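You operate a simulated robot arm through the tools that you are given. There is no shell and no other tool. Be economical: measure what you need, move in short steps, check, and stop when the job is done.

Carry out the task below with a simulated robot arm. There is one attempt and no reset: what you move stays moved.

TASK
Take the brown ring lead from the spare bench and put it on the shelf four of the fixture rack. Put the clip box on the card on the shelf three of the fixture rack. Put the plug housing from the shelf four of the fixture rack on the spare bench. Pull the right cabinet door open. The order is free. Set down upright: plug housing.

Only the result counts: the job must be done as asked and must still hold three seconds after the hand-in. Knocking over, shifting, dropping, spilling or breaking anything else fails it.

THE ROBOT
A 7-joint arm with a two-finger parallel gripper on a trunk, on a base that drives. Base frame: it is fixed to the floor where the robot stands at the start and does not move with it; the origin is under the middle of the robot, x ahead of it, y to its left, z up. Units: cm, rad, N and s.
With the tool pointing down near the work surface it reaches from about 22 to 74 cm from the robot's upright axis, wherever it stands. Its first joint turns from -2.897 to 2.897 rad. Places, roughly: card [100, -125, 100]; clip box [75, -100, 100]; plug housing (9x3x4 cm) [90, -100, 130]; right cabinet door [10, 60, 30]; ring lead [50, 25, 75]; shelf four of the fixture rack [90, -110, 120]; spare bench [70, 10, 80]. Payload 1.57 kg.
The TCP is the grasp point between the finger pads, 3 cm short of the fingertips. In the tool frame z runs along the fingers and y along their closing line. Largest opening 11 cm; finger width 2.4, thickness 1.2; the body of the gripper, 4.8 by 11.2 cm, starts 7.8 cm behind the TCP.
Orientation is told as [roll, pitch, yaw] about the base's x, y, z axes, in that order, counted from this pose: with the fingers straight down and closing along the base's y, the tool's x points along the base's -x, its y along +y and its z along -z.

THE INTERFACE
- The arm moves only by the tool nudge_tool. Its argument "rows" is a list of rows, each a list of 7 numbers: the shift along the tool's x, y, z in cm, then the turn, a rotation vector about the tool's x, y, z in degrees, then the opening, from 0 (shut) to 1 (fully open). In form: [[dx, dy, dz, rx, ry, rz, gripper], ...]. A call has 1 to 20 rows; each row shifts and turns the commanded pose from where the row before left it, along the tool's axes as they then stand. Rows are played at 5 a second. More than 5 cm and 0.15 rad between two rows, or a gripper value outside its range, and nothing of the call is played. Where a pose cannot be reached the arm comes as near as it can. A force on the tool above 40 N (or 10 N above the force at the start of the call, whichever is more), or a blocked arm, ends the call early, and 0.2 s more pass. The fingers move at their own pace (about 4.5 cm/s each) and stop on an object; they squeeze with about 27 N. The grip force told is the motor's: it shows also when the fingers shut on nothing. Time passes only in rows, and 0.2 s behind the last, so rows that do not move let the fingers close. The reply holds the time, the measured pose of the TCP, the force on the tool along the base axes, the opening and the grip force, in the units named above and with some noise, with the torque about the TCP (base axes, N m) and any sound that the robot's microphone picked up.
- Cameras (640 x 400 px; columns grow to the right, rows downward): "scene" is now at [0.69, 17.49, 154.72]; the picture's right is [0.33, -0.94, 0.00], its down [-0.80, -0.28, -0.53] and it looks along [0.50, 0.17, -0.85] (base axes); focal length 266 px, centre (320, 200). "wrist" rides on the gripper at [7, 1.6, -14.1] in the tool frame; the picture's right is [-0.23, 0.97, 0.00], its down [-0.86, -0.20, -0.48] and it looks along [-0.47, -0.11, 0.88] (tool axes); focal length 222 px, centre (320, 200). There is no depth. A picture from a camera that has moved, and an enlarged one, comes with that camera's place and axes in the base frame and with its lens.
- grab_frame(camera): a new picture of that camera. No time passes.
- move_column(by): slides the trunk up (or, below 0, down) by that many cm; the arm and the scene camera ride with it, the base frame stays. It gives what a move gives, with no picture.
- base_move(legs): drives the robot by 1 to 6 legs, each [ahead, turn to the left] in cm and rad, along the robot's own axes; the way and the turn of a leg run together, so that a leg with both is an arc; at most 150 cm and 3.142 rad a leg. The arm and the cameras ride along, it lands a little off, and it stops where it bumps. It gives what a move gives.
- turn_head(pan, tilt): turns the head with the scene camera to pan (to the left, within 2.705 rad either way) and tilt (down, from -0.506 to 1.204), counted from straight ahead of the robot. It gives what a move gives.
- zoom(camera, box): a new picture of the part [left, top, right, bottom] of that camera's present view, enlarged. No time passes.
- sign_off(): hands the job in; it is judged then, once.

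Work in short steps. Places have to be worked out from the pictures, the camera data and where the tool is seen: move nearer, look again, correct. Check each grasp and each placing, and mend what went wrong. You have 165 turns and 108 pictures in all, those below and enlarged ones among them. Open the gripper and draw the arm clear of the work before you hand the job in, unless the task says otherwise; then end with one line.

The tools are called after "Request:" as a command line: name --pt "numbers of a row" for each row, then --argument value for the rest, lists and objects as JSON in quotes. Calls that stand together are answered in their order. nudge_tool: Moves the arm, as the interface text tells. Its arguments: {"type":"object","properties":{"rows":{"type":"array"}},"required":["rows"]} The other tools are called the same way: move_column (by) slides the trunk up or down; base_move (legs) drives the base; turn_head (pan, tilt) turns the head that bears the scene camera; grab_frame (camera) takes a picture; zoom (camera, box) takes an enlarged picture of a part of a camera's view; sign_off () hands the job in.

At the start:

```text
time_s: 0.0
tcp_pos: [38.79, 34.5, 112.71]
tool_rot: [0.0, 0.0, 0.0]
force: [0.4, 0.0, 0.1]
ft_torque: [0.01, -0.02, 0.03]
grip_width: 10.98
grip_force: 0.2
trunk travel left (down, up): [-50.0, 9.0]
robot x, y, heading: [0.2, -0.4, 0.005]
head pan, tilt: [0.335, 1.016]
```

scene: 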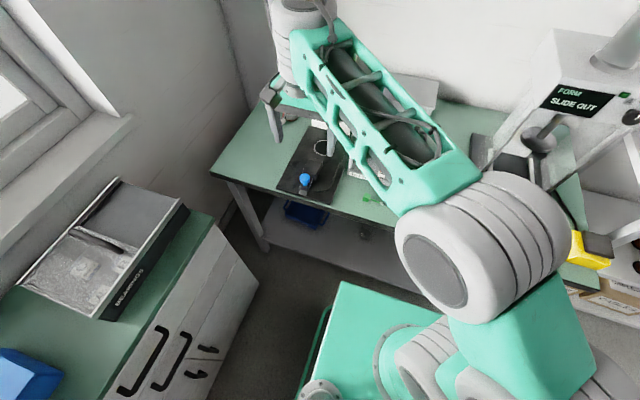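
wrist: 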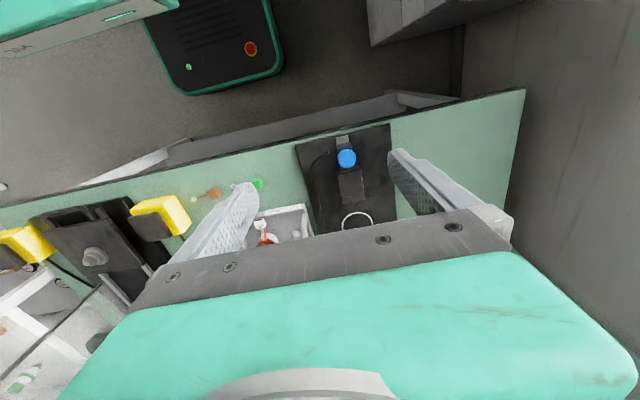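

The wrist view shows the bench with small brown and green items; I'll zoom there and look towards the rack with the head.

Request:
zoom --camera "wrist" --box '[160, 120, 400, 270]'

Request:
turn_head --pan -0.85 --tilt 0.45

```text
2.67 times, centred on (280, 195) of wrist
camera zoom: at [31.84, 36.19, 126.82], right [0.23, 0.97, 0.0], down [0.86, -0.2, 0.48], along [0.47, -0.11, -0.88], focal length 592 px, centre (427, 213)
```

zoom: 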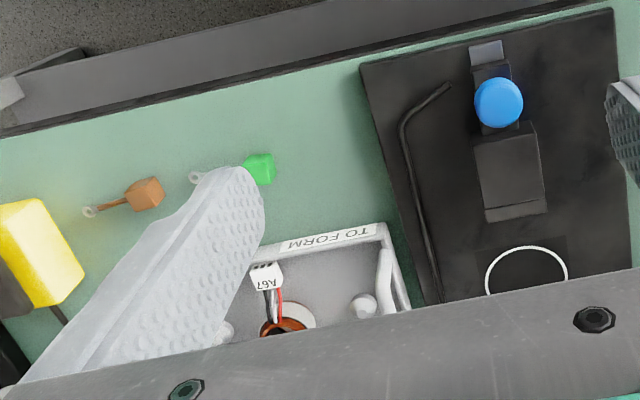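

```text
time_s: 1.4
tcp_pos: [38.72, 34.53, 112.66]
tool_rot: [0.001, 0.0, 0.001]
force: [-0.7, -0.7, -0.1]
ft_torque: [-0.01, -0.02, -0.02]
grip_width: 10.96
grip_force: 0.0
trunk travel left (down, up): [-50.0, 9.0]
robot x, y, heading: [-0.04, -0.49, -0.006]
head pan, tilt: [-0.85, 0.45]
```

Brown ring lead found on the bench (brown block with a ring). Now view the rack.

Request:
grab_frame --camera "scene"

```text
104 pictures are left
camera scene: at [0.28, 8.33, 159.38], right [-0.75, -0.66, 0.0], down [-0.29, 0.33, -0.9], along [0.59, -0.68, -0.44], focal length 266 px, centre (320, 200)
```

scene: 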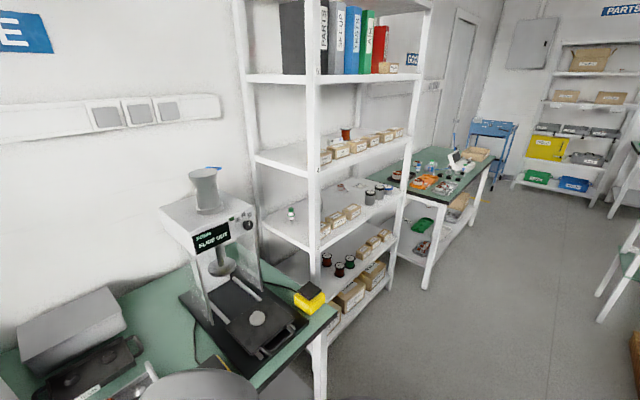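

Request:
zoom --camera "scene" --box '[220, 100, 440, 240]'

Request:
zoom --camera "scene" --box '[220, 220, 440, 360]'

```text
2.86 times, centred on (330, 170) of scene
camera zoom: at [0.28, 8.33, 159.38], right [-0.75, -0.66, 0.0], down [-0.29, 0.33, -0.9], along [0.59, -0.68, -0.44], focal length 761 px, centre (291, 286)
```

zoom: 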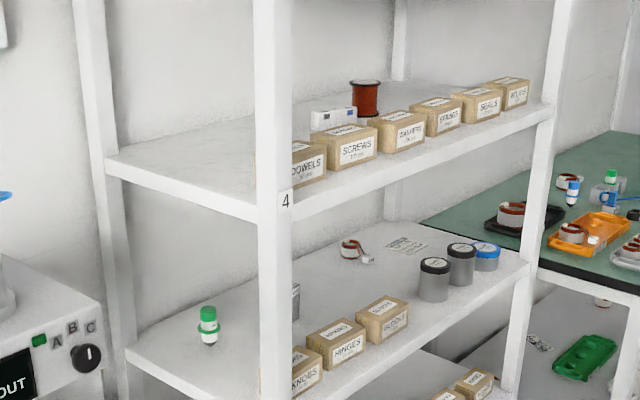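

```text
2.86 times, centred on (330, 290) of scene
camera zoom: at [0.28, 8.33, 159.38], right [-0.75, -0.66, 0.0], down [-0.29, 0.33, -0.9], along [0.59, -0.68, -0.44], focal length 761 px, centre (291, -57)
```

zoom: 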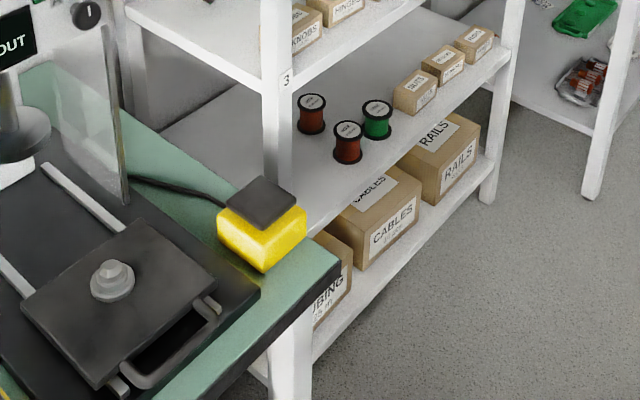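

Rack's front runs at x≈64 from y≈-62 to -145; shelf 3 ≈ 90, shelf 4 ≈ 125. First the brown lead: I judge it near (50,5,77). Move above it and look.

Request:
nudge_tool --pt "-1.5 -4 2 0 0 0 1" --pt "-1.5 -4 2 0 0 0 1" --pt "-1.5 -4 2 0 0 0 1" --pt "-1.5 -4 2 0 0 0 1" --pt "-1.5 -4 2 0 0 0 1" --pt "-1.5 -4 2 0 0 0 1" --pt "-1.5 -4 2 0 0 0 1" --pt "0 0 0 0 0 0 1"

Request:
grab_frame --camera "wrist"

```text
time_s: 3.2
tcp_pos: [49.23, 6.45, 98.81]
tool_rot: [0.0, -0.001, 0.002]
force: [0.0, 0.0, -1.0]
ft_torque: [0.04, 0.01, 0.04]
grip_width: 11.01
grip_force: 0.1
trunk travel left (down, up): [-50.0, 9.0]
robot x, y, heading: [-0.25, 0.05, -0.001]
head pan, tilt: [-0.85, 0.45]
```

```text
101 pictures are left
camera wrist: at [42.35, 8.18, 112.85], right [0.23, 0.97, 0.0], down [0.86, -0.2, 0.48], along [0.47, -0.11, -0.88], focal length 222 px, centre (320, 200)
```

wrist: 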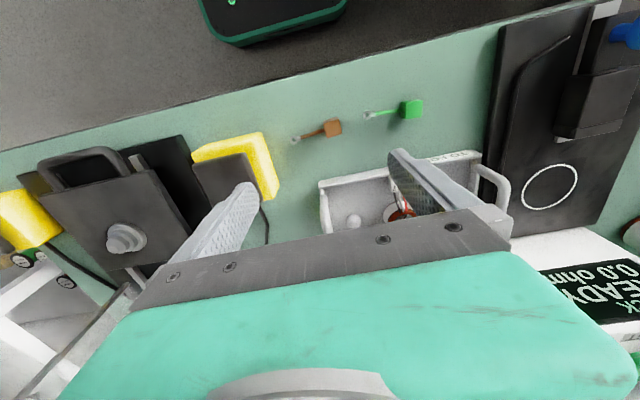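

Triangulated: bench lead block at ≈(48.4,8.4,82), ring at ≈(48.7,3.3). It'll need a 45° tilted tool for the shelf, so I'll yaw +90° (camera up side) and tilt 45° toward -y here, to see whether the wrist permits it.

Request:
nudge_tool --pt "0 0 0 0 0 -8.2 1" --pt "0 0 0 0 0 -8.2 1" --pt "0 0 0 0 0 -8.2 1" --pt "0 0 0 0 0 -8.2 1" --pt "0 0 0 0 0 -8.2 1" --pt "0 0 0 0 0 -8.2 1" --pt "0 0 0 0 0 -8.2 1" --pt "0 0 0 0 0 -8.2 1" --pt "0 0 0 0 0 -8.2 1" --pt "0 0 0 0 0 -8.2 1" --pt "0 0 0 0 0 -8 1" --pt "0 0 0 0 7.5 0 1" --pt "0 0 0 0 7.5 0 1" --pt "0 0 0 0 7.5 0 1" --pt "0 0 0 0 7.5 0 1" --pt "0 0 0 0 7.5 0 1" --pt "0 0 0 0 7.5 0 1" --pt "0 0 0 0 0 0 1"

Request:
grab_frame --camera "wrist"

```text
time_s: 7.0
tcp_pos: [49.25, 6.55, 98.73]
tool_rot: [0.0, 0.786, 1.572]
force: [0.5, 1.4, -1.0]
ft_torque: [-0.01, 0.01, -0.06]
grip_width: 11.0
grip_force: 0.0
trunk travel left (down, up): [-50.0, 9.0]
robot x, y, heading: [-0.16, 0.2, 0.002]
head pan, tilt: [-0.85, 0.45]
```

```text
100 pictures are left
camera wrist: at [47.73, 11.73, 113.61], right [-0.97, 0.16, -0.16], down [0.2, 0.94, -0.27], along [0.11, -0.29, -0.95], focal length 222 px, centre (320, 200)
```

wrist: 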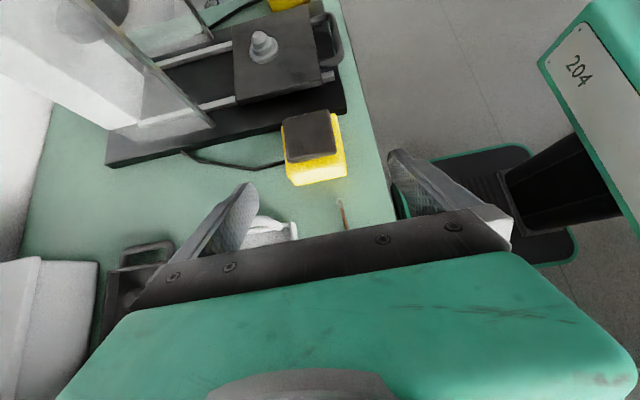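

The wrist allows it. Now come down over the block to about z 88 with a narrower opening and check.

Request:
nudge_tool --pt "-3.3 0.3 1.7 0 0 0 0.5" --pt "-3.3 0.3 1.7 0 0 0 0.5" --pt "-3.3 0.25 1.7 0 0 0 0.5" --pt "0 0 0 0 0 0 0.5"

Request:
grab_frame --camera "wrist"

Request:
turn_head --pan 0.1 --tilt 0.9

Request:
grab_frame --camera "scene"

```text
time_s: 8.0
tcp_pos: [48.47, 9.95, 88.15]
tool_rot: [0.0, 0.785, 1.573]
force: [-0.2, -0.6, 0.3]
ft_torque: [0.0, -0.03, -0.01]
grip_width: 5.51
grip_force: 0.0
trunk travel left (down, up): [-50.0, 9.0]
robot x, y, heading: [-0.12, -0.56, 0.003]
head pan, tilt: [-0.85, 0.45]
```

```text
99 pictures are left
camera wrist: at [46.89, 15.1, 103.08], right [-0.97, 0.16, -0.16], down [0.2, 0.94, -0.27], along [0.11, -0.29, -0.95], focal length 222 px, centre (320, 200)
```

wrist: 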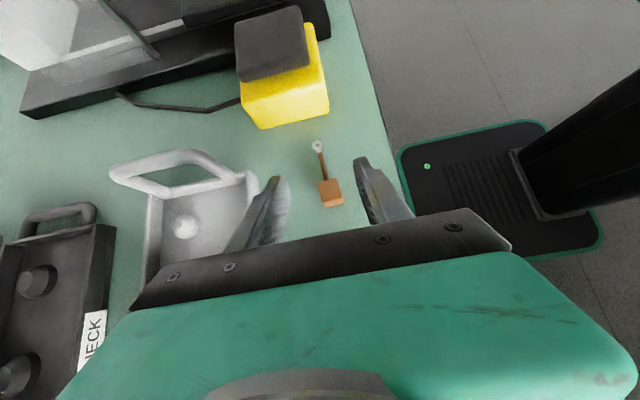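

```text
time_s: 9.2
tcp_pos: [48.42, 9.9, 88.22]
tool_rot: [0.003, 0.786, 1.571]
force: [0.1, -1.1, -0.1]
ft_torque: [0.03, -0.03, 0.02]
grip_width: 5.47
grip_force: 0.1
trunk travel left (down, up): [-50.0, 9.0]
robot x, y, heading: [0.26, 0.19, 0.001]
head pan, tilt: [0.099, 0.901]
```

```text
98 pictures are left
camera scene: at [1.73, 15.98, 155.56], right [0.1, -1.0, 0.0], down [-0.78, -0.08, -0.62], along [0.62, 0.06, -0.78], focal length 266 px, centre (320, 200)
```

scene: 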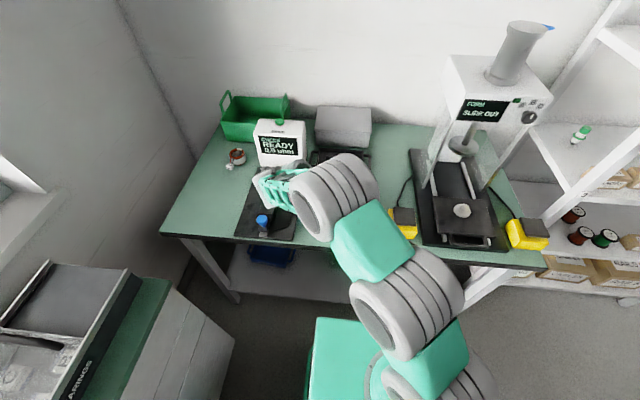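

Block is between the fingers at (48.1,8.2). Descend to z≈84.8 then gently further.

Request:
nudge_tool --pt "-1.1 0.2 1.3 0 0 0 0.5" --pt "-1.16 0 1.25 0 0 0 0.5" --pt "0 0 0 0 0 0 0.5"

Request:
grab_frame --camera "wrist"

```text
time_s: 10.0
tcp_pos: [48.17, 9.64, 84.94]
tool_rot: [-0.007, 0.785, 1.569]
force: [-0.1, -1.0, 14.5]
ft_torque: [-0.22, 0.49, -0.05]
grip_width: 5.48
grip_force: 0.1
trunk travel left (down, up): [-50.0, 9.0]
robot x, y, heading: [-0.06, -0.45, 0.002]
head pan, tilt: [0.099, 0.901]
```

```text
97 pictures are left
camera wrist: at [46.59, 14.78, 99.84], right [-0.97, 0.16, -0.16], down [0.2, 0.94, -0.27], along [0.11, -0.29, -0.95], focal length 222 px, centre (320, 200)
```

wrist: 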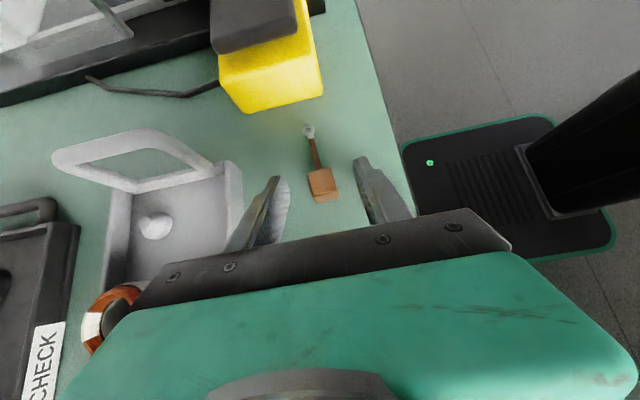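

Fingertips touch the bench (bench ≈ 82). The block is well within the pads; lift 0.3 cm and close.

Request:
nudge_tool --pt "0.21 0 -0.21 0 0 0 0.5" --pt "0 0 0 0 0 0 0.2" --pt "0 0 0 0 0 0 0" --pt "0 0 0 0 0 0 0" --pt "0 0 0 0 0 0 0" --pt "0 0 0 0 0 0 0"

Request:
nudge_tool --pt "2.1 0 -2.1 0 0 0 0" --pt "2.1 0 -2.1 0 0 0 0" --pt "0 0 0 0 0 0 0"

Request:
grab_frame --camera "wrist"

```text
time_s: 11.4
tcp_pos: [48.17, 9.66, 85.07]
tool_rot: [0.001, 0.787, 1.572]
force: [0.6, 0.6, 0.7]
ft_torque: [0.0, -0.01, 0.01]
grip_width: 1.86
grip_force: 27.1
trunk travel left (down, up): [-50.0, 9.0]
robot x, y, heading: [0.17, -0.1, 0.002]
head pan, tilt: [0.099, 0.901]
```

```text
time_s: 12.2
tcp_pos: [48.1, 9.64, 90.98]
tool_rot: [-0.001, 0.786, 1.573]
force: [-0.7, -0.1, 0.9]
ft_torque: [0.02, 0.05, 0.0]
grip_width: 1.89
grip_force: 27.1
trunk travel left (down, up): [-50.0, 9.0]
robot x, y, heading: [-0.17, -0.09, -0.001]
head pan, tilt: [0.099, 0.901]
```

```text
96 pictures are left
camera wrist: at [46.61, 14.8, 105.89], right [-0.97, 0.16, -0.16], down [0.2, 0.94, -0.27], along [0.11, -0.29, -0.95], focal length 222 px, centre (320, 200)
```

wrist: 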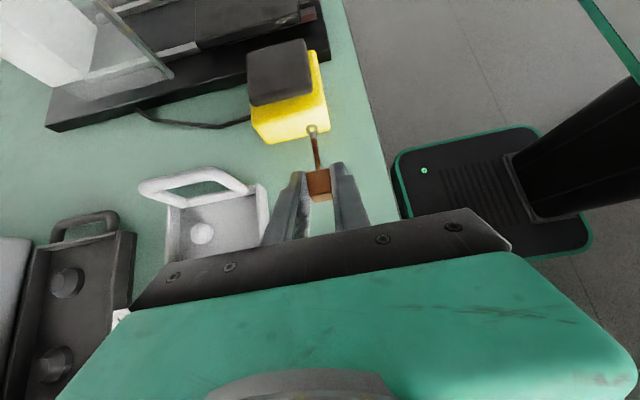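

Lead is held level. Raise and swing the tool to point forward (+x, still 45° down) before driving.

Request:
nudge_tool --pt "2.8 0 -2.8 0 0 0 0" --pt "2.1 0 -2.1 5.8 0 -5.8 0" --pt "2.1 0 -2.1 5.8 0 -5.8 0" --pt "2.1 0 -2.1 5.8 0 -5.8 0" --pt "2.1 0 -2.1 5.8 0 -5.8 0" --pt "2.1 0 -2.1 5.8 0 -5.8 0" --pt "2.1 0 -2.1 5.8 0 -5.8 0" --pt "2.1 0 -2.1 5.8 0 -5.8 0" --pt "2.1 0 -2.1 5.8 0 -5.8 0" --pt "2.1 0 -2.1 5.8 0 -5.8 0" --pt "2.1 0 -2.1 5.8 0 -5.8 0" --pt "0 0 0 5.44 0 -5.44 0" --pt "0 0 0 0 0 0 0"

Request:
turn_head --pan -1.57 --tilt 0.6

Request:
grab_frame --camera "scene"

```text
time_s: 15.0
tcp_pos: [48.48, 11.06, 120.87]
tool_rot: [-0.004, 0.787, 3.053]
force: [0.2, -0.1, -1.0]
ft_torque: [-0.01, 0.01, 0.01]
grip_width: 1.87
grip_force: 27.2
out of reach, approached as far as the arm can: row 11, 12
trunk travel left (down, up): [-50.0, 9.0]
robot x, y, heading: [0.27, -0.2, -0.001]
head pan, tilt: [0.099, 0.901]
```

```text
time_s: 16.7
tcp_pos: [48.4, 10.99, 121.0]
tool_rot: [-0.003, 0.787, 3.056]
force: [-0.9, 0.3, -0.8]
ft_torque: [-0.01, 0.02, 0.0]
grip_width: 1.83
grip_force: 27.0
trunk travel left (down, up): [-50.0, 9.0]
robot x, y, heading: [0.29, -0.42, 0.005]
head pan, tilt: [-1.571, 0.6]
```

```text
95 pictures are left
camera scene: at [-5.79, 6.39, 158.03], right [-1.0, 0.0, 0.0], down [0.0, 0.56, -0.83], along [0.0, -0.83, -0.56], focal length 266 px, centre (320, 200)
```

scene: 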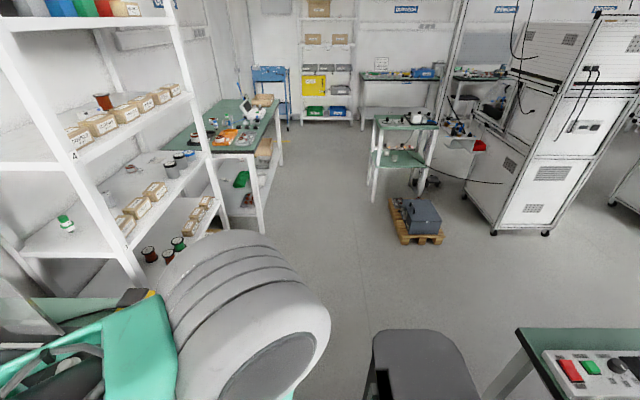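

The tool nearly reached the yaw. A stool is at the right rear and the aisle is clear; I'll retract the arm some, then turn -1.45 rad.

Request:
nudge_tool --pt "-2.2 0 -2.6 0 0 0 0" --pt "-2.2 0 -2.6 0 0 0 0" --pt "-2.2 0 -2.6 0 0 0 0" --pt "0 0 0 0 0 0 0"

Request:
base_move --legs '[[0, -1.45]]'

Request:
turn_head --pan 0.0 --tilt 0.8

Request:
grab_frame --camera "scene"

```text
time_s: 17.7
tcp_pos: [38.41, 12.38, 121.03]
tool_rot: [-0.004, 0.787, 3.053]
force: [-0.2, 0.0, -0.3]
ft_torque: [0.05, 0.0, -0.01]
grip_width: 1.85
grip_force: 27.0
out of reach, approached as far as the arm can: row 2, 3
trunk travel left (down, up): [-50.0, 9.0]
robot x, y, heading: [-0.12, 0.28, -0.003]
head pan, tilt: [-1.571, 0.6]
```

```text
time_s: 21.6
tcp_pos: [17.67, -36.55, 120.92]
tool_rot: [-0.004, 0.788, 1.624]
force: [0.4, -0.3, -1.0]
ft_torque: [0.01, 0.04, 0.05]
grip_width: 1.85
grip_force: 27.4
trunk travel left (down, up): [-50.0, 9.0]
robot x, y, heading: [-0.15, -0.46, -1.431]
head pan, tilt: [-1.571, 0.6]
```

```text
time_s: 23.3
tcp_pos: [17.63, -36.53, 120.8]
tool_rot: [-0.004, 0.788, 1.623]
force: [-0.2, 0.5, 0.1]
ft_torque: [0.01, -0.02, -0.02]
grip_width: 1.87
grip_force: 27.0
trunk travel left (down, up): [-50.0, 9.0]
robot x, y, heading: [-0.06, -0.26, -1.432]
head pan, tilt: [0.0, 0.799]
```

```text
94 pictures are left
camera scene: at [15.8, -0.12, 156.35], right [-0.99, -0.14, 0.0], down [-0.1, 0.71, -0.7], along [0.1, -0.69, -0.72], focal length 266 px, centre (320, 200)
```

scene: 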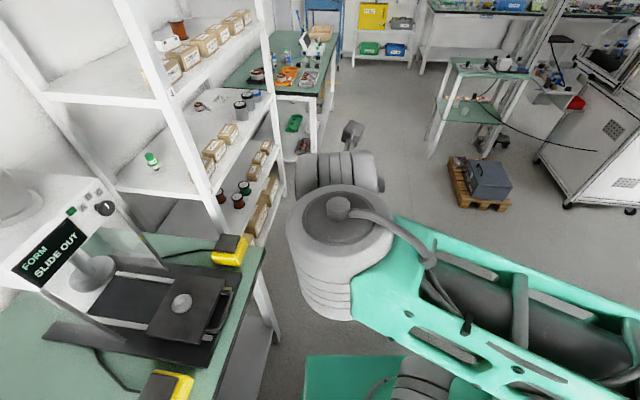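

Way is clear. Drive 92 cm along the rack, then turn to face it.

Request:
base_move --legs '[[92, 0], [0, 1.43]]'

Request:
turn_head --pan 0.0 --tilt 0.35

Request:
grab_frame --camera "scene"

Request:
grab_frame --camera "wrist"

```text
time_s: 31.6
tcp_pos: [51.31, -79.68, 120.96]
tool_rot: [-0.002, 0.788, 3.039]
force: [-0.5, -0.9, -0.1]
ft_torque: [0.0, -0.01, 0.01]
grip_width: 1.87
grip_force: 26.9
trunk travel left (down, up): [-50.0, 9.0]
robot x, y, heading: [12.77, -91.63, -0.02]
head pan, tilt: [0.0, 0.799]
```

```text
time_s: 32.5
tcp_pos: [51.25, -79.65, 120.98]
tool_rot: [-0.004, 0.786, 3.039]
force: [0.3, 0.0, -0.5]
ft_torque: [0.0, 0.01, 0.01]
grip_width: 1.88
grip_force: 26.9
trunk travel left (down, up): [-50.0, 9.0]
robot x, y, heading: [12.63, -91.62, -0.014]
head pan, tilt: [0.0, 0.351]
```

```text
93 pictures are left
camera scene: at [16.43, -76.15, 160.3], right [-0.01, -1.0, 0.0], down [-0.34, 0.01, -0.94], along [0.94, -0.01, -0.34], focal length 266 px, centre (320, 200)
```

scene: 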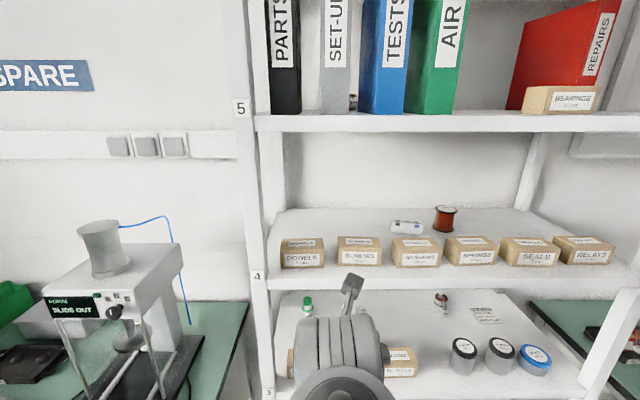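

```text
92 pictures are left
camera wrist: at [46.17, -80.71, 135.84], right [-0.26, -0.95, -0.16], down [-0.92, 0.29, -0.27], along [0.3, 0.08, -0.95], focal length 222 px, centre (320, 200)
```

wrist: 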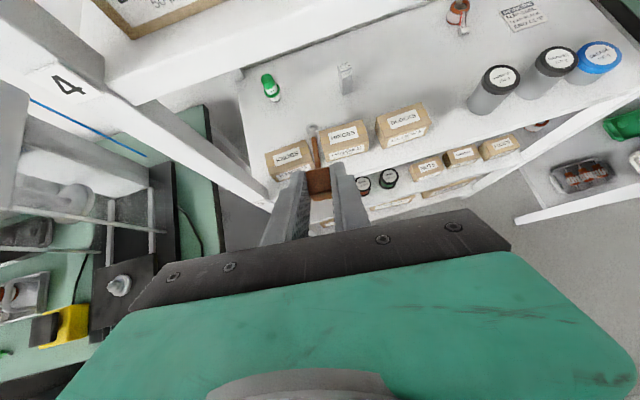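

At the rack: shelf 4 top ≈127, boxes x 65–70.5 up to ≈132, housing ≈(81,-100). I'll place the lead behind the boxes near (79,-80). First raise to z 137 and go forward to x≈66, then look.

Request:
nudge_tool --pt "2.83 0 -2.83 0 0 0 0" --pt "2.83 0 -2.83 0 0 0 0" --pt "2.83 0 -2.83 0 0 0 0" --pt "2.83 0 -2.83 0 0 0 0" --pt "2.83 0 2.83 0 0 0 0" --pt "2.83 0 2.83 0 0 0 0" --pt "2.83 0 2.83 0 0 0 0" --pt "2.12 0 2.12 0 0 0 0" --pt "0 0 0 0 0 0 0"

Request:
grab_frame --camera "wrist"

Request:
grab_frame --camera "scene"

```text
time_s: 34.1
tcp_pos: [61.79, -75.95, 122.7]
tool_rot: [-0.006, 0.773, 3.041]
force: [-10.8, 1.1, 1.7]
ft_torque: [0.18, 0.04, 0.18]
grip_width: 1.86
grip_force: 27.4
out of reach, approached as far as the arm can: row 1, 2, 3, 4, 7
trunk travel left (down, up): [-50.0, 9.0]
robot x, y, heading: [12.87, -91.7, -0.018]
head pan, tilt: [0.0, 0.351]
stopped in row 7: the force on the tool passed its limit at 76 N (the readings are from after the stop); the commanded pose is now the measured one
```

```text
91 pictures are left
camera wrist: at [56.79, -77.11, 137.65], right [-0.25, -0.95, -0.16], down [-0.92, 0.29, -0.25], along [0.29, 0.09, -0.95], focal length 222 px, centre (320, 200)
```

wrist: 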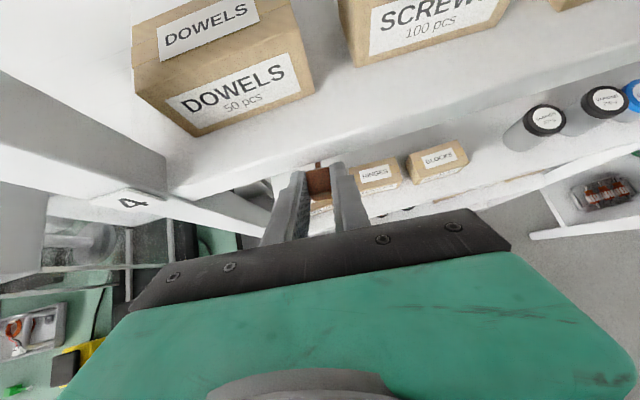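

```text
90 pictures are left
camera scene: at [16.06, -76.21, 160.34], right [-0.01, -1.0, 0.0], down [-0.34, 0.0, -0.94], along [0.94, -0.01, -0.34], focal length 266 px, centre (320, 200)
```

scene: 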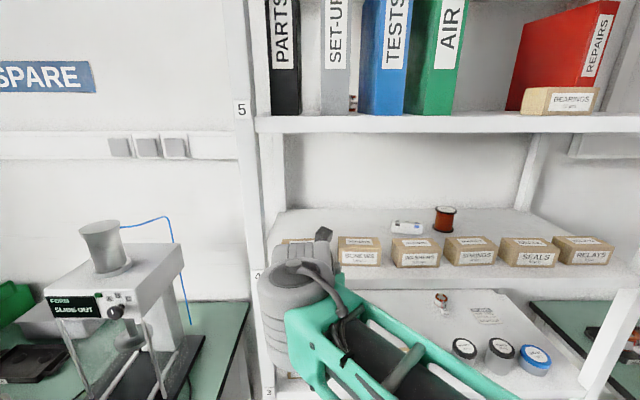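

Upward motion was blocked by reach and the lead bumped the shelf lip. Back off, raise the trunk 9 cm, and check the lead.

Request:
nudge_tool --pt "-2.83 0 -2.83 0 0 0 0" --pt "-2.83 0 -2.83 0 0 0 0" --pt "0 0 0 0 0 0 0"

Request:
move_column --by 9

Request:
grab_frame --camera "wrist"

```text
time_s: 34.9
tcp_pos: [54.32, -75.27, 122.75]
tool_rot: [-0.005, 0.774, 3.037]
force: [-0.4, 0.3, -0.6]
ft_torque: [0.02, 0.0, 0.01]
grip_width: 1.84
grip_force: 26.8
trunk travel left (down, up): [-50.0, 9.0]
robot x, y, heading: [12.44, -91.22, -0.014]
head pan, tilt: [0.0, 0.351]
```

```text
time_s: 36.1
tcp_pos: [54.43, -75.42, 131.73]
tool_rot: [-0.005, 0.773, 3.038]
force: [-0.7, 0.2, -0.4]
ft_torque: [0.03, 0.01, 0.0]
grip_width: 1.85
grip_force: 26.8
trunk travel left (down, up): [-59.0, 0.0]
robot x, y, heading: [12.56, -91.43, -0.014]
head pan, tilt: [0.0, 0.351]
```

```text
89 pictures are left
camera wrist: at [49.43, -76.39, 146.66], right [-0.26, -0.95, -0.16], down [-0.92, 0.29, -0.25], along [0.29, 0.08, -0.95], focal length 222 px, centre (320, 200)
```

wrist: 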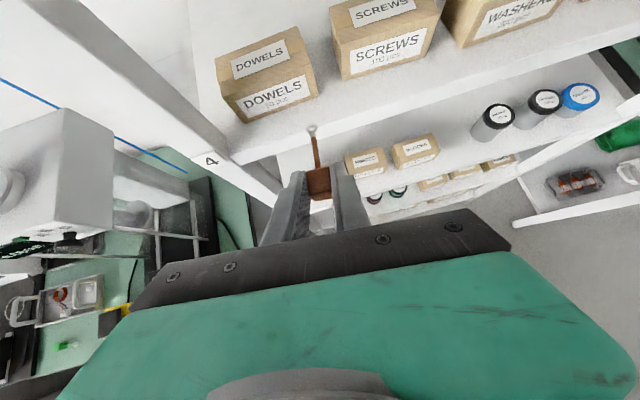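

The lead is still held well. Test raising from here.

Request:
nudge_tool --pt "1.4 0 -1.4 0 0 0 0" --pt "1.4 0 -1.4 0 0 0 0" --pt "1.4 0 -1.4 0 0 0 0" --pt "0 0 0 0 0 0 0"

```text
time_s: 37.1
tcp_pos: [54.59, -74.6, 131.96]
tool_rot: [-0.006, 0.773, 3.039]
force: [0.3, -0.2, -0.9]
ft_torque: [0.02, 0.02, -0.03]
grip_width: 1.84
grip_force: 27.2
out of reach, approached as far as the arm can: row 1, 2, 3
trunk travel left (down, up): [-59.0, 0.0]
robot x, y, heading: [12.55, -91.83, -0.014]
head pan, tilt: [0.0, 0.351]
```

Joint-limited. Try yawing the tool back ~20° to see if height frees up.

Request:
nudge_tool --pt "0 0 0 -5.6 0 5.6 0" --pt "0 0 0 -5.6 0 5.6 0" --pt "0 0 0 -5.6 0 5.6 0" --pt "0 0 0 0 0 0 0"

```text
time_s: 38.1
tcp_pos: [54.63, -74.73, 131.05]
tool_rot: [0.003, 0.77, 2.628]
force: [0.1, -0.5, -0.1]
ft_torque: [0.02, 0.0, -0.05]
grip_width: 1.87
grip_force: 26.9
out of reach, approached as far as the arm can: row 3
trunk travel left (down, up): [-59.0, 0.0]
robot x, y, heading: [12.38, -91.49, -0.018]
head pan, tilt: [0.0, 0.351]
```

Request:
turn_head --pan -0.2 --tilt 0.85

Request:
grab_frame --camera "scene"

```text
time_s: 39.0
tcp_pos: [54.67, -74.67, 131.14]
tool_rot: [0.001, 0.772, 2.63]
force: [0.1, 0.1, 0.3]
ft_torque: [0.02, 0.03, -0.01]
grip_width: 1.84
grip_force: 26.8
trunk travel left (down, up): [-59.0, 0.0]
robot x, y, heading: [12.96, -91.63, -0.009]
head pan, tilt: [-0.201, 0.85]
```

```text
88 pictures are left
camera scene: at [14.75, -77.68, 164.95], right [-0.21, -0.98, 0.0], down [-0.73, 0.16, -0.66], along [0.65, -0.14, -0.75], focal length 266 px, centre (320, 200)
```

scene: 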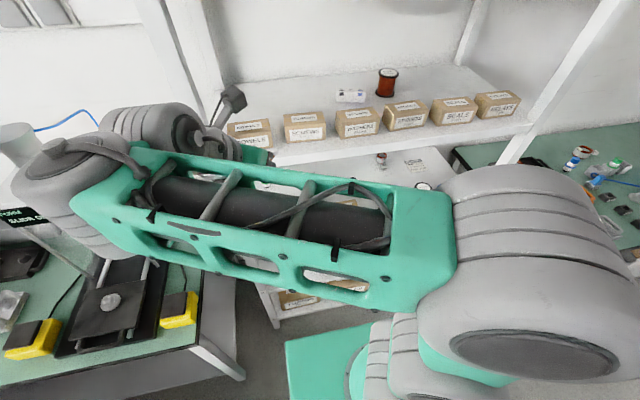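

The elbow has swung far right, forearm pointing left. Unwind yaw to ~π/2 while retracting, then test raising.

Request:
nudge_tool --pt "-2 0 -2 0 0 0 0" --pt "-2 0 -2 -5.6 0 5.6 0" --pt "0 0 0 -5.6 0 5.6 0" --pt "0 0 0 -5.6 0 5.6 0" --pt "0 0 0 -5.6 0 5.6 0" --pt "0 0 0 -5.6 0 5.6 0" --pt "0 0 0 -5.6 0 5.6 0" --pt "0 0 0 -5.6 0 5.6 0" --pt "0 0 0 0 0 0 0"

Request:
nudge_tool --pt "2 0 -2 0 0 0 0" --pt "2 0 -2 0 0 0 0" --pt "2 0 -2 0 0 0 0" --pt "0 0 0 0 0 0 0"

```text
time_s: 41.0
tcp_pos: [52.62, -78.41, 112.76]
tool_rot: [0.018, 0.777, 1.832]
force: [-0.1, -1.3, -0.5]
ft_torque: [-0.03, 0.0, 0.0]
grip_width: 1.87
grip_force: 26.6
out of reach, approached as far as the arm can: row 1, 2, 3, 4, 5, 6, 7, 8
trunk travel left (down, up): [-59.0, 0.0]
robot x, y, heading: [12.61, -91.62, -0.016]
head pan, tilt: [-0.201, 0.85]
```

```text
time_s: 42.0
tcp_pos: [52.05, -79.45, 114.2]
tool_rot: [0.014, 0.777, 1.833]
force: [0.5, 0.7, -0.6]
ft_torque: [-0.01, 0.02, 0.01]
grip_width: 1.88
grip_force: 26.5
out of reach, approached as far as the arm can: row 1, 2, 3
trunk travel left (down, up): [-59.0, 0.0]
robot x, y, heading: [12.81, -91.47, -0.015]
head pan, tilt: [-0.201, 0.85]
```

Height got worse, so a joint limit is the cause. Untilt to straight-down here, then test yaw and height separately.

Request:
nudge_tool --pt "-1 0 0 0 -7.5 0 0" --pt "-1 0 0 0 -7.5 0 0" --pt "0 0 0 0 -7.5 0 0" --pt "0 0 0 0 -7.5 0 0" --pt "0 0 0 0 -7.5 0 0" --pt "0 0 0 0 -7.5 0 0" --pt "0 0 0 0 0 0 0"

Request:
nudge_tool --pt "0 0 -4 0 0 0 0" --pt "0 0 -4 0 0 0 0" --pt "0 0 -4 0 0 0 0" --pt "0 0 0 0 0 0 0"

```text
time_s: 43.6
tcp_pos: [51.56, -78.01, 112.87]
tool_rot: [0.011, -0.009, 1.82]
force: [0.3, 0.3, 0.7]
ft_torque: [-0.03, -0.02, 0.04]
grip_width: 1.87
grip_force: 27.0
trunk travel left (down, up): [-59.0, 0.0]
robot x, y, heading: [12.21, -91.79, -0.013]
head pan, tilt: [-0.201, 0.85]
```

```text
time_s: 44.6
tcp_pos: [51.74, -78.23, 124.95]
tool_rot: [0.012, -0.009, 1.823]
force: [-0.7, -1.0, -0.6]
ft_torque: [0.0, -0.02, 0.02]
grip_width: 1.85
grip_force: 27.1
trunk travel left (down, up): [-59.0, 0.0]
robot x, y, heading: [12.64, -91.78, -0.018]
head pan, tilt: [-0.201, 0.85]
```

Tool-down works and rises. Now yaw to π while down, and up a bit more.

Request:
nudge_tool --pt "0 0 -2 0 0 -8 0" --pt "0 0 -2 0 0 -8 0" --pt "0 0 -2 0 0 -8 0" --pt "0 0 -2 0 0 -8 0" --pt "0 0 0 0 0 -8 0" --pt "0 0 0 0 0 -8 0" --pt "0 0 0 0 0 -8 0" --pt "0 0 0 0 0 -8 0" --pt "0 0 0 0 0 -8 0" --pt "0 0 0 0 0 0 0"

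Request:
grab_frame --camera "scene"

```text
time_s: 46.8
tcp_pos: [51.7, -78.58, 128.13]
tool_rot: [-0.005, -0.013, 3.081]
force: [-0.3, 0.4, 0.2]
ft_torque: [0.0, 0.0, -0.04]
grip_width: 1.88
grip_force: 26.8
out of reach, approached as far as the arm can: row 2, 3, 4
trunk travel left (down, up): [-59.0, 0.0]
robot x, y, heading: [12.71, -91.78, -0.014]
head pan, tilt: [-0.201, 0.85]
```

```text
87 pictures are left
camera scene: at [14.75, -77.68, 164.94], right [-0.21, -0.98, 0.0], down [-0.73, 0.16, -0.66], along [0.64, -0.14, -0.75], focal length 266 px, centre (320, 200)
```

scene: 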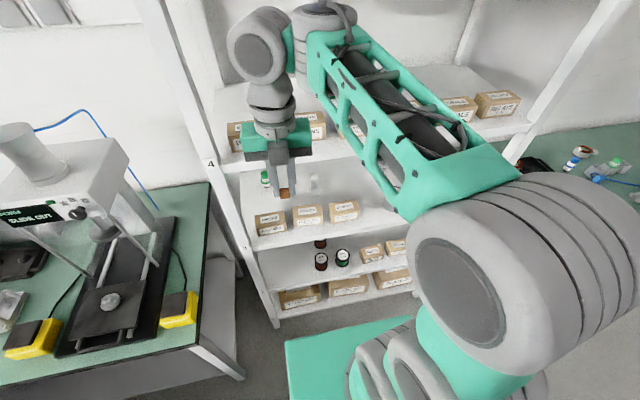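

The limit is the wrist coming too near the robot's axis when tilted. I'll back the base 18 cm, so that the arm works more extended.

Request:
base_move --legs '[[-18, 0]]'

Request:
nudge_tool --pt "2.2 0 0 0 7.5 0 0" --pt "2.2 0 0.3 0 7.5 0 0" --pt "2.2 0 0.5 0 7.5 0 0" --pt "2.2 0 0.8 0 7.5 0 0" --pt "2.2 0 1 0 7.5 0 0" --pt "2.2 0 1.2 0 7.5 0 0" --pt "0 0 0 0 0 0 0"

```text
time_s: 48.4
tcp_pos: [33.74, -78.2, 128.24]
tool_rot: [-0.007, -0.012, 3.08]
force: [-0.6, 0.9, -0.5]
ft_torque: [-0.01, -0.01, 0.02]
grip_width: 1.87
grip_force: 26.8
trunk travel left (down, up): [-59.0, 0.0]
robot x, y, heading: [-5.2, -91.25, -0.012]
head pan, tilt: [-0.201, 0.85]
```

```text
time_s: 50.0
tcp_pos: [38.52, -82.1, 139.95]
tool_rot: [-0.008, 0.69, 3.074]
force: [-0.5, 1.4, -0.2]
ft_torque: [0.02, 0.01, -0.02]
grip_width: 1.88
grip_force: 27.4
out of reach, approached as far as the arm can: row 1, 4, 5, 6
trunk travel left (down, up): [-59.0, 0.0]
robot x, y, heading: [-5.55, -91.81, -0.012]
head pan, tilt: [-0.201, 0.85]
```

Now z 140 at pitch 0.69. Extend forward 12 cm and see whether commanded pose is met.

Request:
nudge_tool --pt "2.5 0 3 0 0 0 0" --pt "2.5 0 3 0 0 0 0" --pt "2.5 0 3 0 0 0 0" --pt "0 0 0 0 0 0 0"

Request:
grab_frame --camera "scene"

```text
time_s: 51.0
tcp_pos: [43.2, -86.3, 143.23]
tool_rot: [-0.01, 0.705, 3.076]
force: [-0.4, -0.2, -0.8]
ft_torque: [0.02, 0.0, 0.03]
grip_width: 1.84
grip_force: 26.6
out of reach, approached as far as the arm can: row 1, 2, 3
trunk travel left (down, up): [-59.0, 0.0]
robot x, y, heading: [-5.04, -91.46, -0.009]
head pan, tilt: [-0.201, 0.85]
```

```text
86 pictures are left
camera scene: at [-3.29, -77.43, 164.94], right [-0.21, -0.98, 0.0], down [-0.73, 0.16, -0.66], along [0.65, -0.14, -0.75], focal length 266 px, centre (320, 200)
```

scene: 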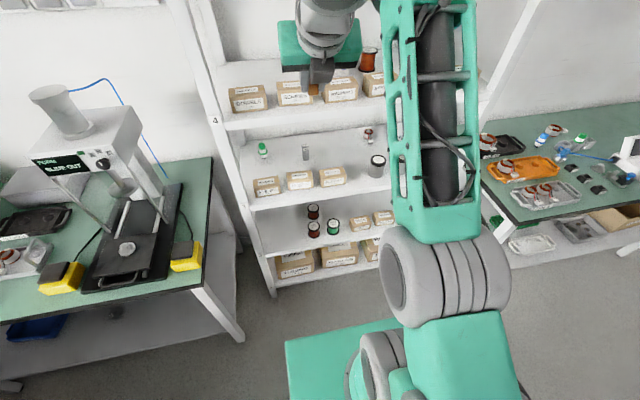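

Still lagging at the high folded configuration; go lower (z≈137) and further forward, shifting y back to -80.

Request:
nudge_tool --pt "0 -1.5 3 0 0 0 0" --pt "0 -1.5 3 0 0 0 0" --pt "0.5 0 2 0 0 0 0" --pt "0 0 0 0 0 0 0"

```text
time_s: 52.0
tcp_pos: [46.05, -85.22, 145.0]
tool_rot: [-0.006, 0.705, 3.074]
force: [-0.6, 0.9, -0.6]
ft_torque: [0.03, 0.0, 0.01]
grip_width: 1.86
grip_force: 26.9
out of reach, approached as far as the arm can: row 1, 2, 3
trunk travel left (down, up): [-59.0, 0.0]
robot x, y, heading: [-5.34, -91.33, -0.015]
head pan, tilt: [-0.201, 0.85]
```

Something like the wrist-roll limit is binding. Reduce yaw by ~24° here and see if it tracks.

Request:
nudge_tool --pt "0 0 0 -5.6 0 5.6 0" --pt "0 0 0 -5.6 0 5.6 0" --pt "0 0 0 -5.6 0 5.6 0" --pt "0 0 0 0 0 0 0"

Request:
nudge_tool --pt "-1.5 0 3.5 0 0 0 0" --pt "0 0 0 0 0 0 0"

```text
time_s: 53.0
tcp_pos: [46.08, -85.12, 145.49]
tool_rot: [0.029, 0.721, 2.685]
force: [-0.1, -0.3, -0.4]
ft_torque: [-0.01, 0.0, -0.01]
grip_width: 1.86
grip_force: 27.3
out of reach, approached as far as the arm can: row 1
trunk travel left (down, up): [-59.0, 0.0]
robot x, y, heading: [-5.65, -91.35, -0.012]
head pan, tilt: [-0.201, 0.85]
```

```text
time_s: 53.5
tcp_pos: [46.48, -85.34, 143.17]
tool_rot: [0.036, 0.713, 2.687]
force: [0.5, -1.3, 0.5]
ft_torque: [0.01, 0.03, 0.02]
grip_width: 1.86
grip_force: 26.7
out of reach, approached as far as the arm can: row 1
trunk travel left (down, up): [-59.0, 0.0]
robot x, y, heading: [-5.22, -91.26, -0.013]
head pan, tilt: [-0.201, 0.85]
```

Request:
nudge_tool --pt "-2.8 0 2.8 0 0 0 0" --pt "-2.8 0 2.8 0 0 0 0" --pt "0 0 0 0 0 0 0"

Request:
nudge_tool --pt "2 0 2 0 0 0 0" --pt "2 0 2 0 0 0 0" --pt "0 0 0 0 0 0 0"

```text
time_s: 54.4
tcp_pos: [44.08, -84.21, 141.29]
tool_rot: [0.026, 0.693, 2.683]
force: [0.5, -0.4, 0.2]
ft_torque: [0.01, 0.03, 0.0]
grip_width: 1.85
grip_force: 26.9
out of reach, approached as far as the arm can: row 1, 2
trunk travel left (down, up): [-59.0, 0.0]
robot x, y, heading: [-5.36, -91.39, -0.016]
head pan, tilt: [-0.201, 0.85]
```

```text
time_s: 55.1
tcp_pos: [48.47, -85.91, 143.8]
tool_rot: [0.033, 0.715, 2.685]
force: [-0.1, -0.1, 0.0]
ft_torque: [0.01, 0.03, 0.02]
grip_width: 1.88
grip_force: 27.4
out of reach, approached as far as the arm can: row 1, 2
trunk travel left (down, up): [-59.0, 0.0]
robot x, y, heading: [-5.37, -90.93, -0.015]
head pan, tilt: [-0.201, 0.85]
```

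Movement is constrained oddly; look at the arm's configuration.

Request:
turn_head --pan -0.15 --tilt 0.3

Request:
grab_frame --camera "scene"

```text
time_s: 56.1
tcp_pos: [48.58, -85.88, 143.8]
tool_rot: [0.033, 0.715, 2.686]
force: [-0.1, -0.6, -0.4]
ft_torque: [0.02, -0.03, 0.01]
grip_width: 1.87
grip_force: 27.0
trunk travel left (down, up): [-59.0, 0.0]
robot x, y, heading: [-5.41, -91.37, -0.016]
head pan, tilt: [-0.15, 0.3]
```

```text
85 pictures are left
camera scene: at [-1.67, -77.29, 169.77], right [-0.16, -0.99, 0.0], down [-0.29, 0.05, -0.95], along [0.94, -0.16, -0.3], focal length 266 px, centre (320, 200)
```

scene: 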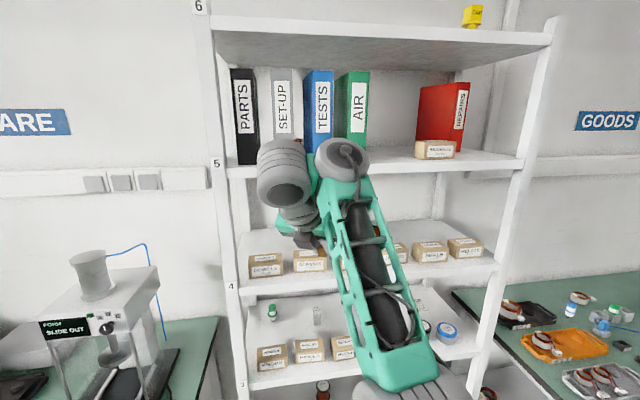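

The forearm is near vertical with elbow low. Alternative: use the robot-side-on posture that worked at the bench (tool pointing to the robot's right). Test it in free space: untilt first.

Request:
nudge_tool --pt "-2 0 2 0 -7 0 0" --pt "-2 0 2 0 -7 0 0" --pt "-1 0 2 0 -7 0 0" --pt "0 0 2 0 -7 0 0" --pt "0 0 2 0 -7 0 0" --pt "0 0 2 0 -6 0 0" --pt "0 0 0 0 0 0 0"

Request:
nudge_tool --pt "0 0 0 0 0 8 0" --pt "0 0 0 0 0 8 0" --pt "0 0 0 0 0 8 0" --pt "0 0 0 0 0 8 0" --pt "0 0 0 0 0 8 0" --pt "0 0 0 0 0 8 0" --pt "0 0 0 0 0 8 0" --pt "0 0 0 0 0 8 0" --pt "0 0 0 0 0 0 0"

```text
time_s: 57.7
tcp_pos: [49.03, -86.49, 130.2]
tool_rot: [0.024, 0.005, 2.666]
force: [0.8, 0.4, -0.4]
ft_torque: [-0.01, 0.0, -0.01]
grip_width: 1.88
grip_force: 26.7
trunk travel left (down, up): [-59.0, 0.0]
robot x, y, heading: [-5.25, -91.78, -0.012]
head pan, tilt: [-0.15, 0.3]
```

```text
time_s: 59.7
tcp_pos: [49.01, -86.54, 130.15]
tool_rot: [0.005, 0.023, 1.546]
force: [1.2, -0.1, -1.0]
ft_torque: [0.02, 0.02, -0.01]
grip_width: 1.86
grip_force: 27.1
trunk travel left (down, up): [-59.0, 0.0]
robot x, y, heading: [-5.2, -91.38, -0.014]
head pan, tilt: [-0.15, 0.3]
```

Tracked fine at larger radius. Now tilt +45° (pointing right) pivoting about the wrist.

Request:
nudge_tool --pt "3.3 0 0 0 7.5 0 0" --pt "3.3 0 0 0 7.5 0 0" --pt "3.3 0 0 0 7.5 0 0" --pt "3.3 0 0 0 7.5 0 0" --pt "3.3 0 0 0 7.5 0 0" --pt "3.3 0 0 0 7.5 0 0" --pt "0 0 0 0 0 0 0"

```text
time_s: 61.3
tcp_pos: [45.08, -106.75, 133.42]
tool_rot: [-0.051, 0.472, 1.555]
force: [1.3, 0.7, 0.4]
ft_torque: [-0.02, 0.06, 0.02]
grip_width: 1.85
grip_force: 27.1
out of reach, approached as far as the arm can: row 3, 4, 5, 6
trunk travel left (down, up): [-59.0, 0.0]
robot x, y, heading: [-5.23, -91.51, -0.016]
head pan, tilt: [-0.15, 0.3]
```

Side tilt is limited too. Forward tilt at larger radius looked better; so untilt, yaw back to ~2.95, back up the base 16 cm, then tilt pivoting about the wrist with more extension.

Request:
nudge_tool --pt "-3 0 0 0 -7 0 0" --pt "-3 0 0 0 -7 0 0" --pt "-3 0 0 0 -7 0 0" --pt "-3 0 0 0 -6 0 0" --pt "0 0 0 0 0 -8 0" --pt "0 0 0 0 0 -8 0" --pt "0 0 0 0 0 -8 0" --pt "0 0 0 0 0 -8 0" --pt "0 0 0 0 0 -8 0" --pt "0 0 0 0 0 -8 0" --pt "0 0 0 0 0 -8 0" --pt "0 0 0 0 0 -8 0" --pt "0 0 0 0 0 -8 0" --pt "0 0 0 0 0 -8 0" --pt "0 0 0 0 0 0 0"

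Request:
base_move --legs '[[-16, 0]]'

```text
time_s: 64.5
tcp_pos: [45.21, -95.81, 130.0]
tool_rot: [-0.003, 0.048, 2.974]
force: [-0.1, 0.1, 0.0]
ft_torque: [-0.03, 0.0, 0.06]
grip_width: 1.86
grip_force: 27.0
out of reach, approached as far as the arm can: row 4
trunk travel left (down, up): [-59.0, 0.0]
robot x, y, heading: [-5.37, -91.49, -0.014]
head pan, tilt: [-0.15, 0.3]
```

```text
time_s: 66.0
tcp_pos: [28.79, -95.55, 130.16]
tool_rot: [-0.003, 0.048, 2.973]
force: [-0.1, -0.3, 0.5]
ft_torque: [-0.02, -0.04, 0.01]
grip_width: 1.85
grip_force: 27.3
trunk travel left (down, up): [-59.0, 0.0]
robot x, y, heading: [-21.31, -90.96, -0.017]
head pan, tilt: [-0.15, 0.3]
```

Request:
nudge_tool --pt "3 0 2 0 0 0 0" --pt "3 0 2 0 0 0 0" --pt "3.3 0 0 0 7.5 0 0" --pt "3.3 0 0 0 7.5 0 0" --pt "3.3 0 0 0 7.5 0 0" --pt "3.3 0 0 0 7.5 0 0" --pt "3.3 0 0 0 7.5 0 0" --pt "2 0 0 0 5 0 0" --pt "0 0 0 0 0 0 0"

Request:
grab_frame --camera "scene"

```text
time_s: 68.0
tcp_pos: [51.39, -99.46, 135.59]
tool_rot: [-0.014, 0.728, 2.968]
force: [0.0, 0.2, -0.4]
ft_torque: [-0.05, -0.01, -0.01]
grip_width: 1.88
grip_force: 26.4
out of reach, approached as far as the arm can: row 5, 6, 7, 8
trunk travel left (down, up): [-59.0, 0.0]
robot x, y, heading: [-21.83, -90.73, -0.019]
head pan, tilt: [-0.15, 0.3]
```

```text
84 pictures are left
camera scene: at [-17.93, -77.08, 169.78], right [-0.16, -0.99, 0.0], down [-0.29, 0.05, -0.96], along [0.94, -0.16, -0.3], focal length 266 px, centre (320, 200)
```

scene: 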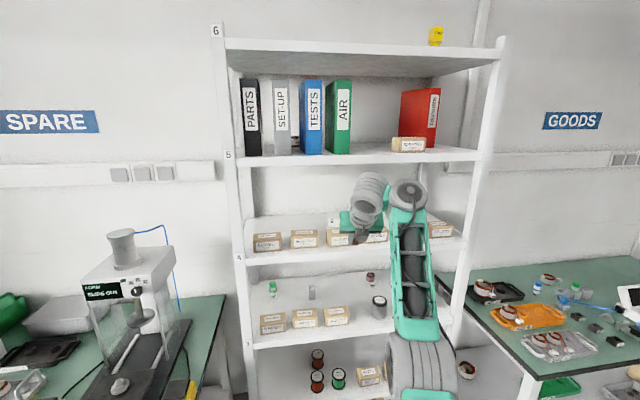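

That works: radius 73, z 135.6, 42° tilt. Test lowering 6 cm and coming back, and correcting pitch.

Request:
nudge_tool --pt "-2.1 0 2.1 0 0 0 0" --pt "-2.1 0 2.1 0 0 0 0" --pt "0 0 0 0 0 0 0"

Request:
nudge_tool --pt "2 0 -2 0 0 0 0" --pt "2 0 -2 0 1.6 0 0" --pt "0 0 0 0 1.6 0 0" --pt "0 0 0 0 0 0 0"

```text
time_s: 68.8
tcp_pos: [50.26, -100.04, 133.66]
tool_rot: [-0.017, 0.707, 2.971]
force: [-0.9, 0.1, -0.6]
ft_torque: [-0.04, -0.02, 0.01]
grip_width: 1.85
grip_force: 26.6
out of reach, approached as far as the arm can: row 1, 2
trunk travel left (down, up): [-59.0, 0.0]
robot x, y, heading: [-21.46, -91.0, -0.018]
head pan, tilt: [-0.15, 0.3]
```

```text
time_s: 69.8
tcp_pos: [50.57, -100.08, 139.25]
tool_rot: [-0.014, 0.783, 2.968]
force: [-0.2, -0.3, 0.7]
ft_torque: [0.0, -0.03, 0.0]
grip_width: 1.87
grip_force: 27.3
trunk travel left (down, up): [-59.0, 0.0]
robot x, y, heading: [-21.85, -90.99, -0.017]
head pan, tilt: [-0.15, 0.3]
```

Exactly tracked at z 139; low limit is arm-relative, so I'll keep this arm pose and use base and trunk to move. Turn left 0.19 rad and view.

Request:
base_move --legs '[[0, 0.19]]'

Request:
grab_frame --camera "wrist"

```text
time_s: 70.9
tcp_pos: [51.0, -86.08, 139.21]
tool_rot: [-0.013, 0.782, -3.123]
force: [0.4, 0.2, 0.5]
ft_torque: [-0.02, -0.02, -0.02]
grip_width: 1.87
grip_force: 26.7
trunk travel left (down, up): [-59.0, 0.0]
robot x, y, heading: [-21.52, -90.6, 0.171]
head pan, tilt: [-0.15, 0.3]
```

```text
83 pictures are left
camera wrist: at [46.03, -87.9, 154.11], right [-0.13, -0.98, -0.17], down [-0.95, 0.18, -0.26], along [0.29, 0.13, -0.95], focal length 222 px, centre (320, 200)
```

wrist: 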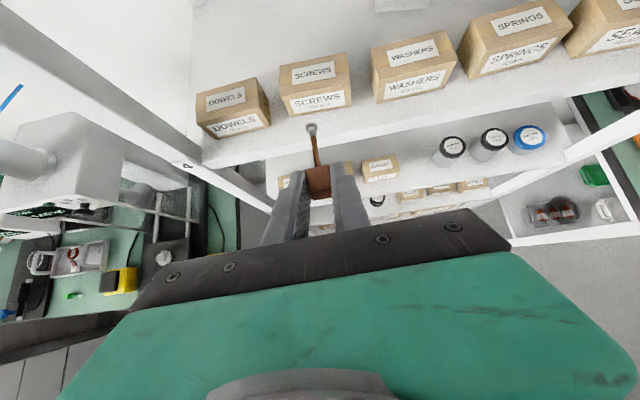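

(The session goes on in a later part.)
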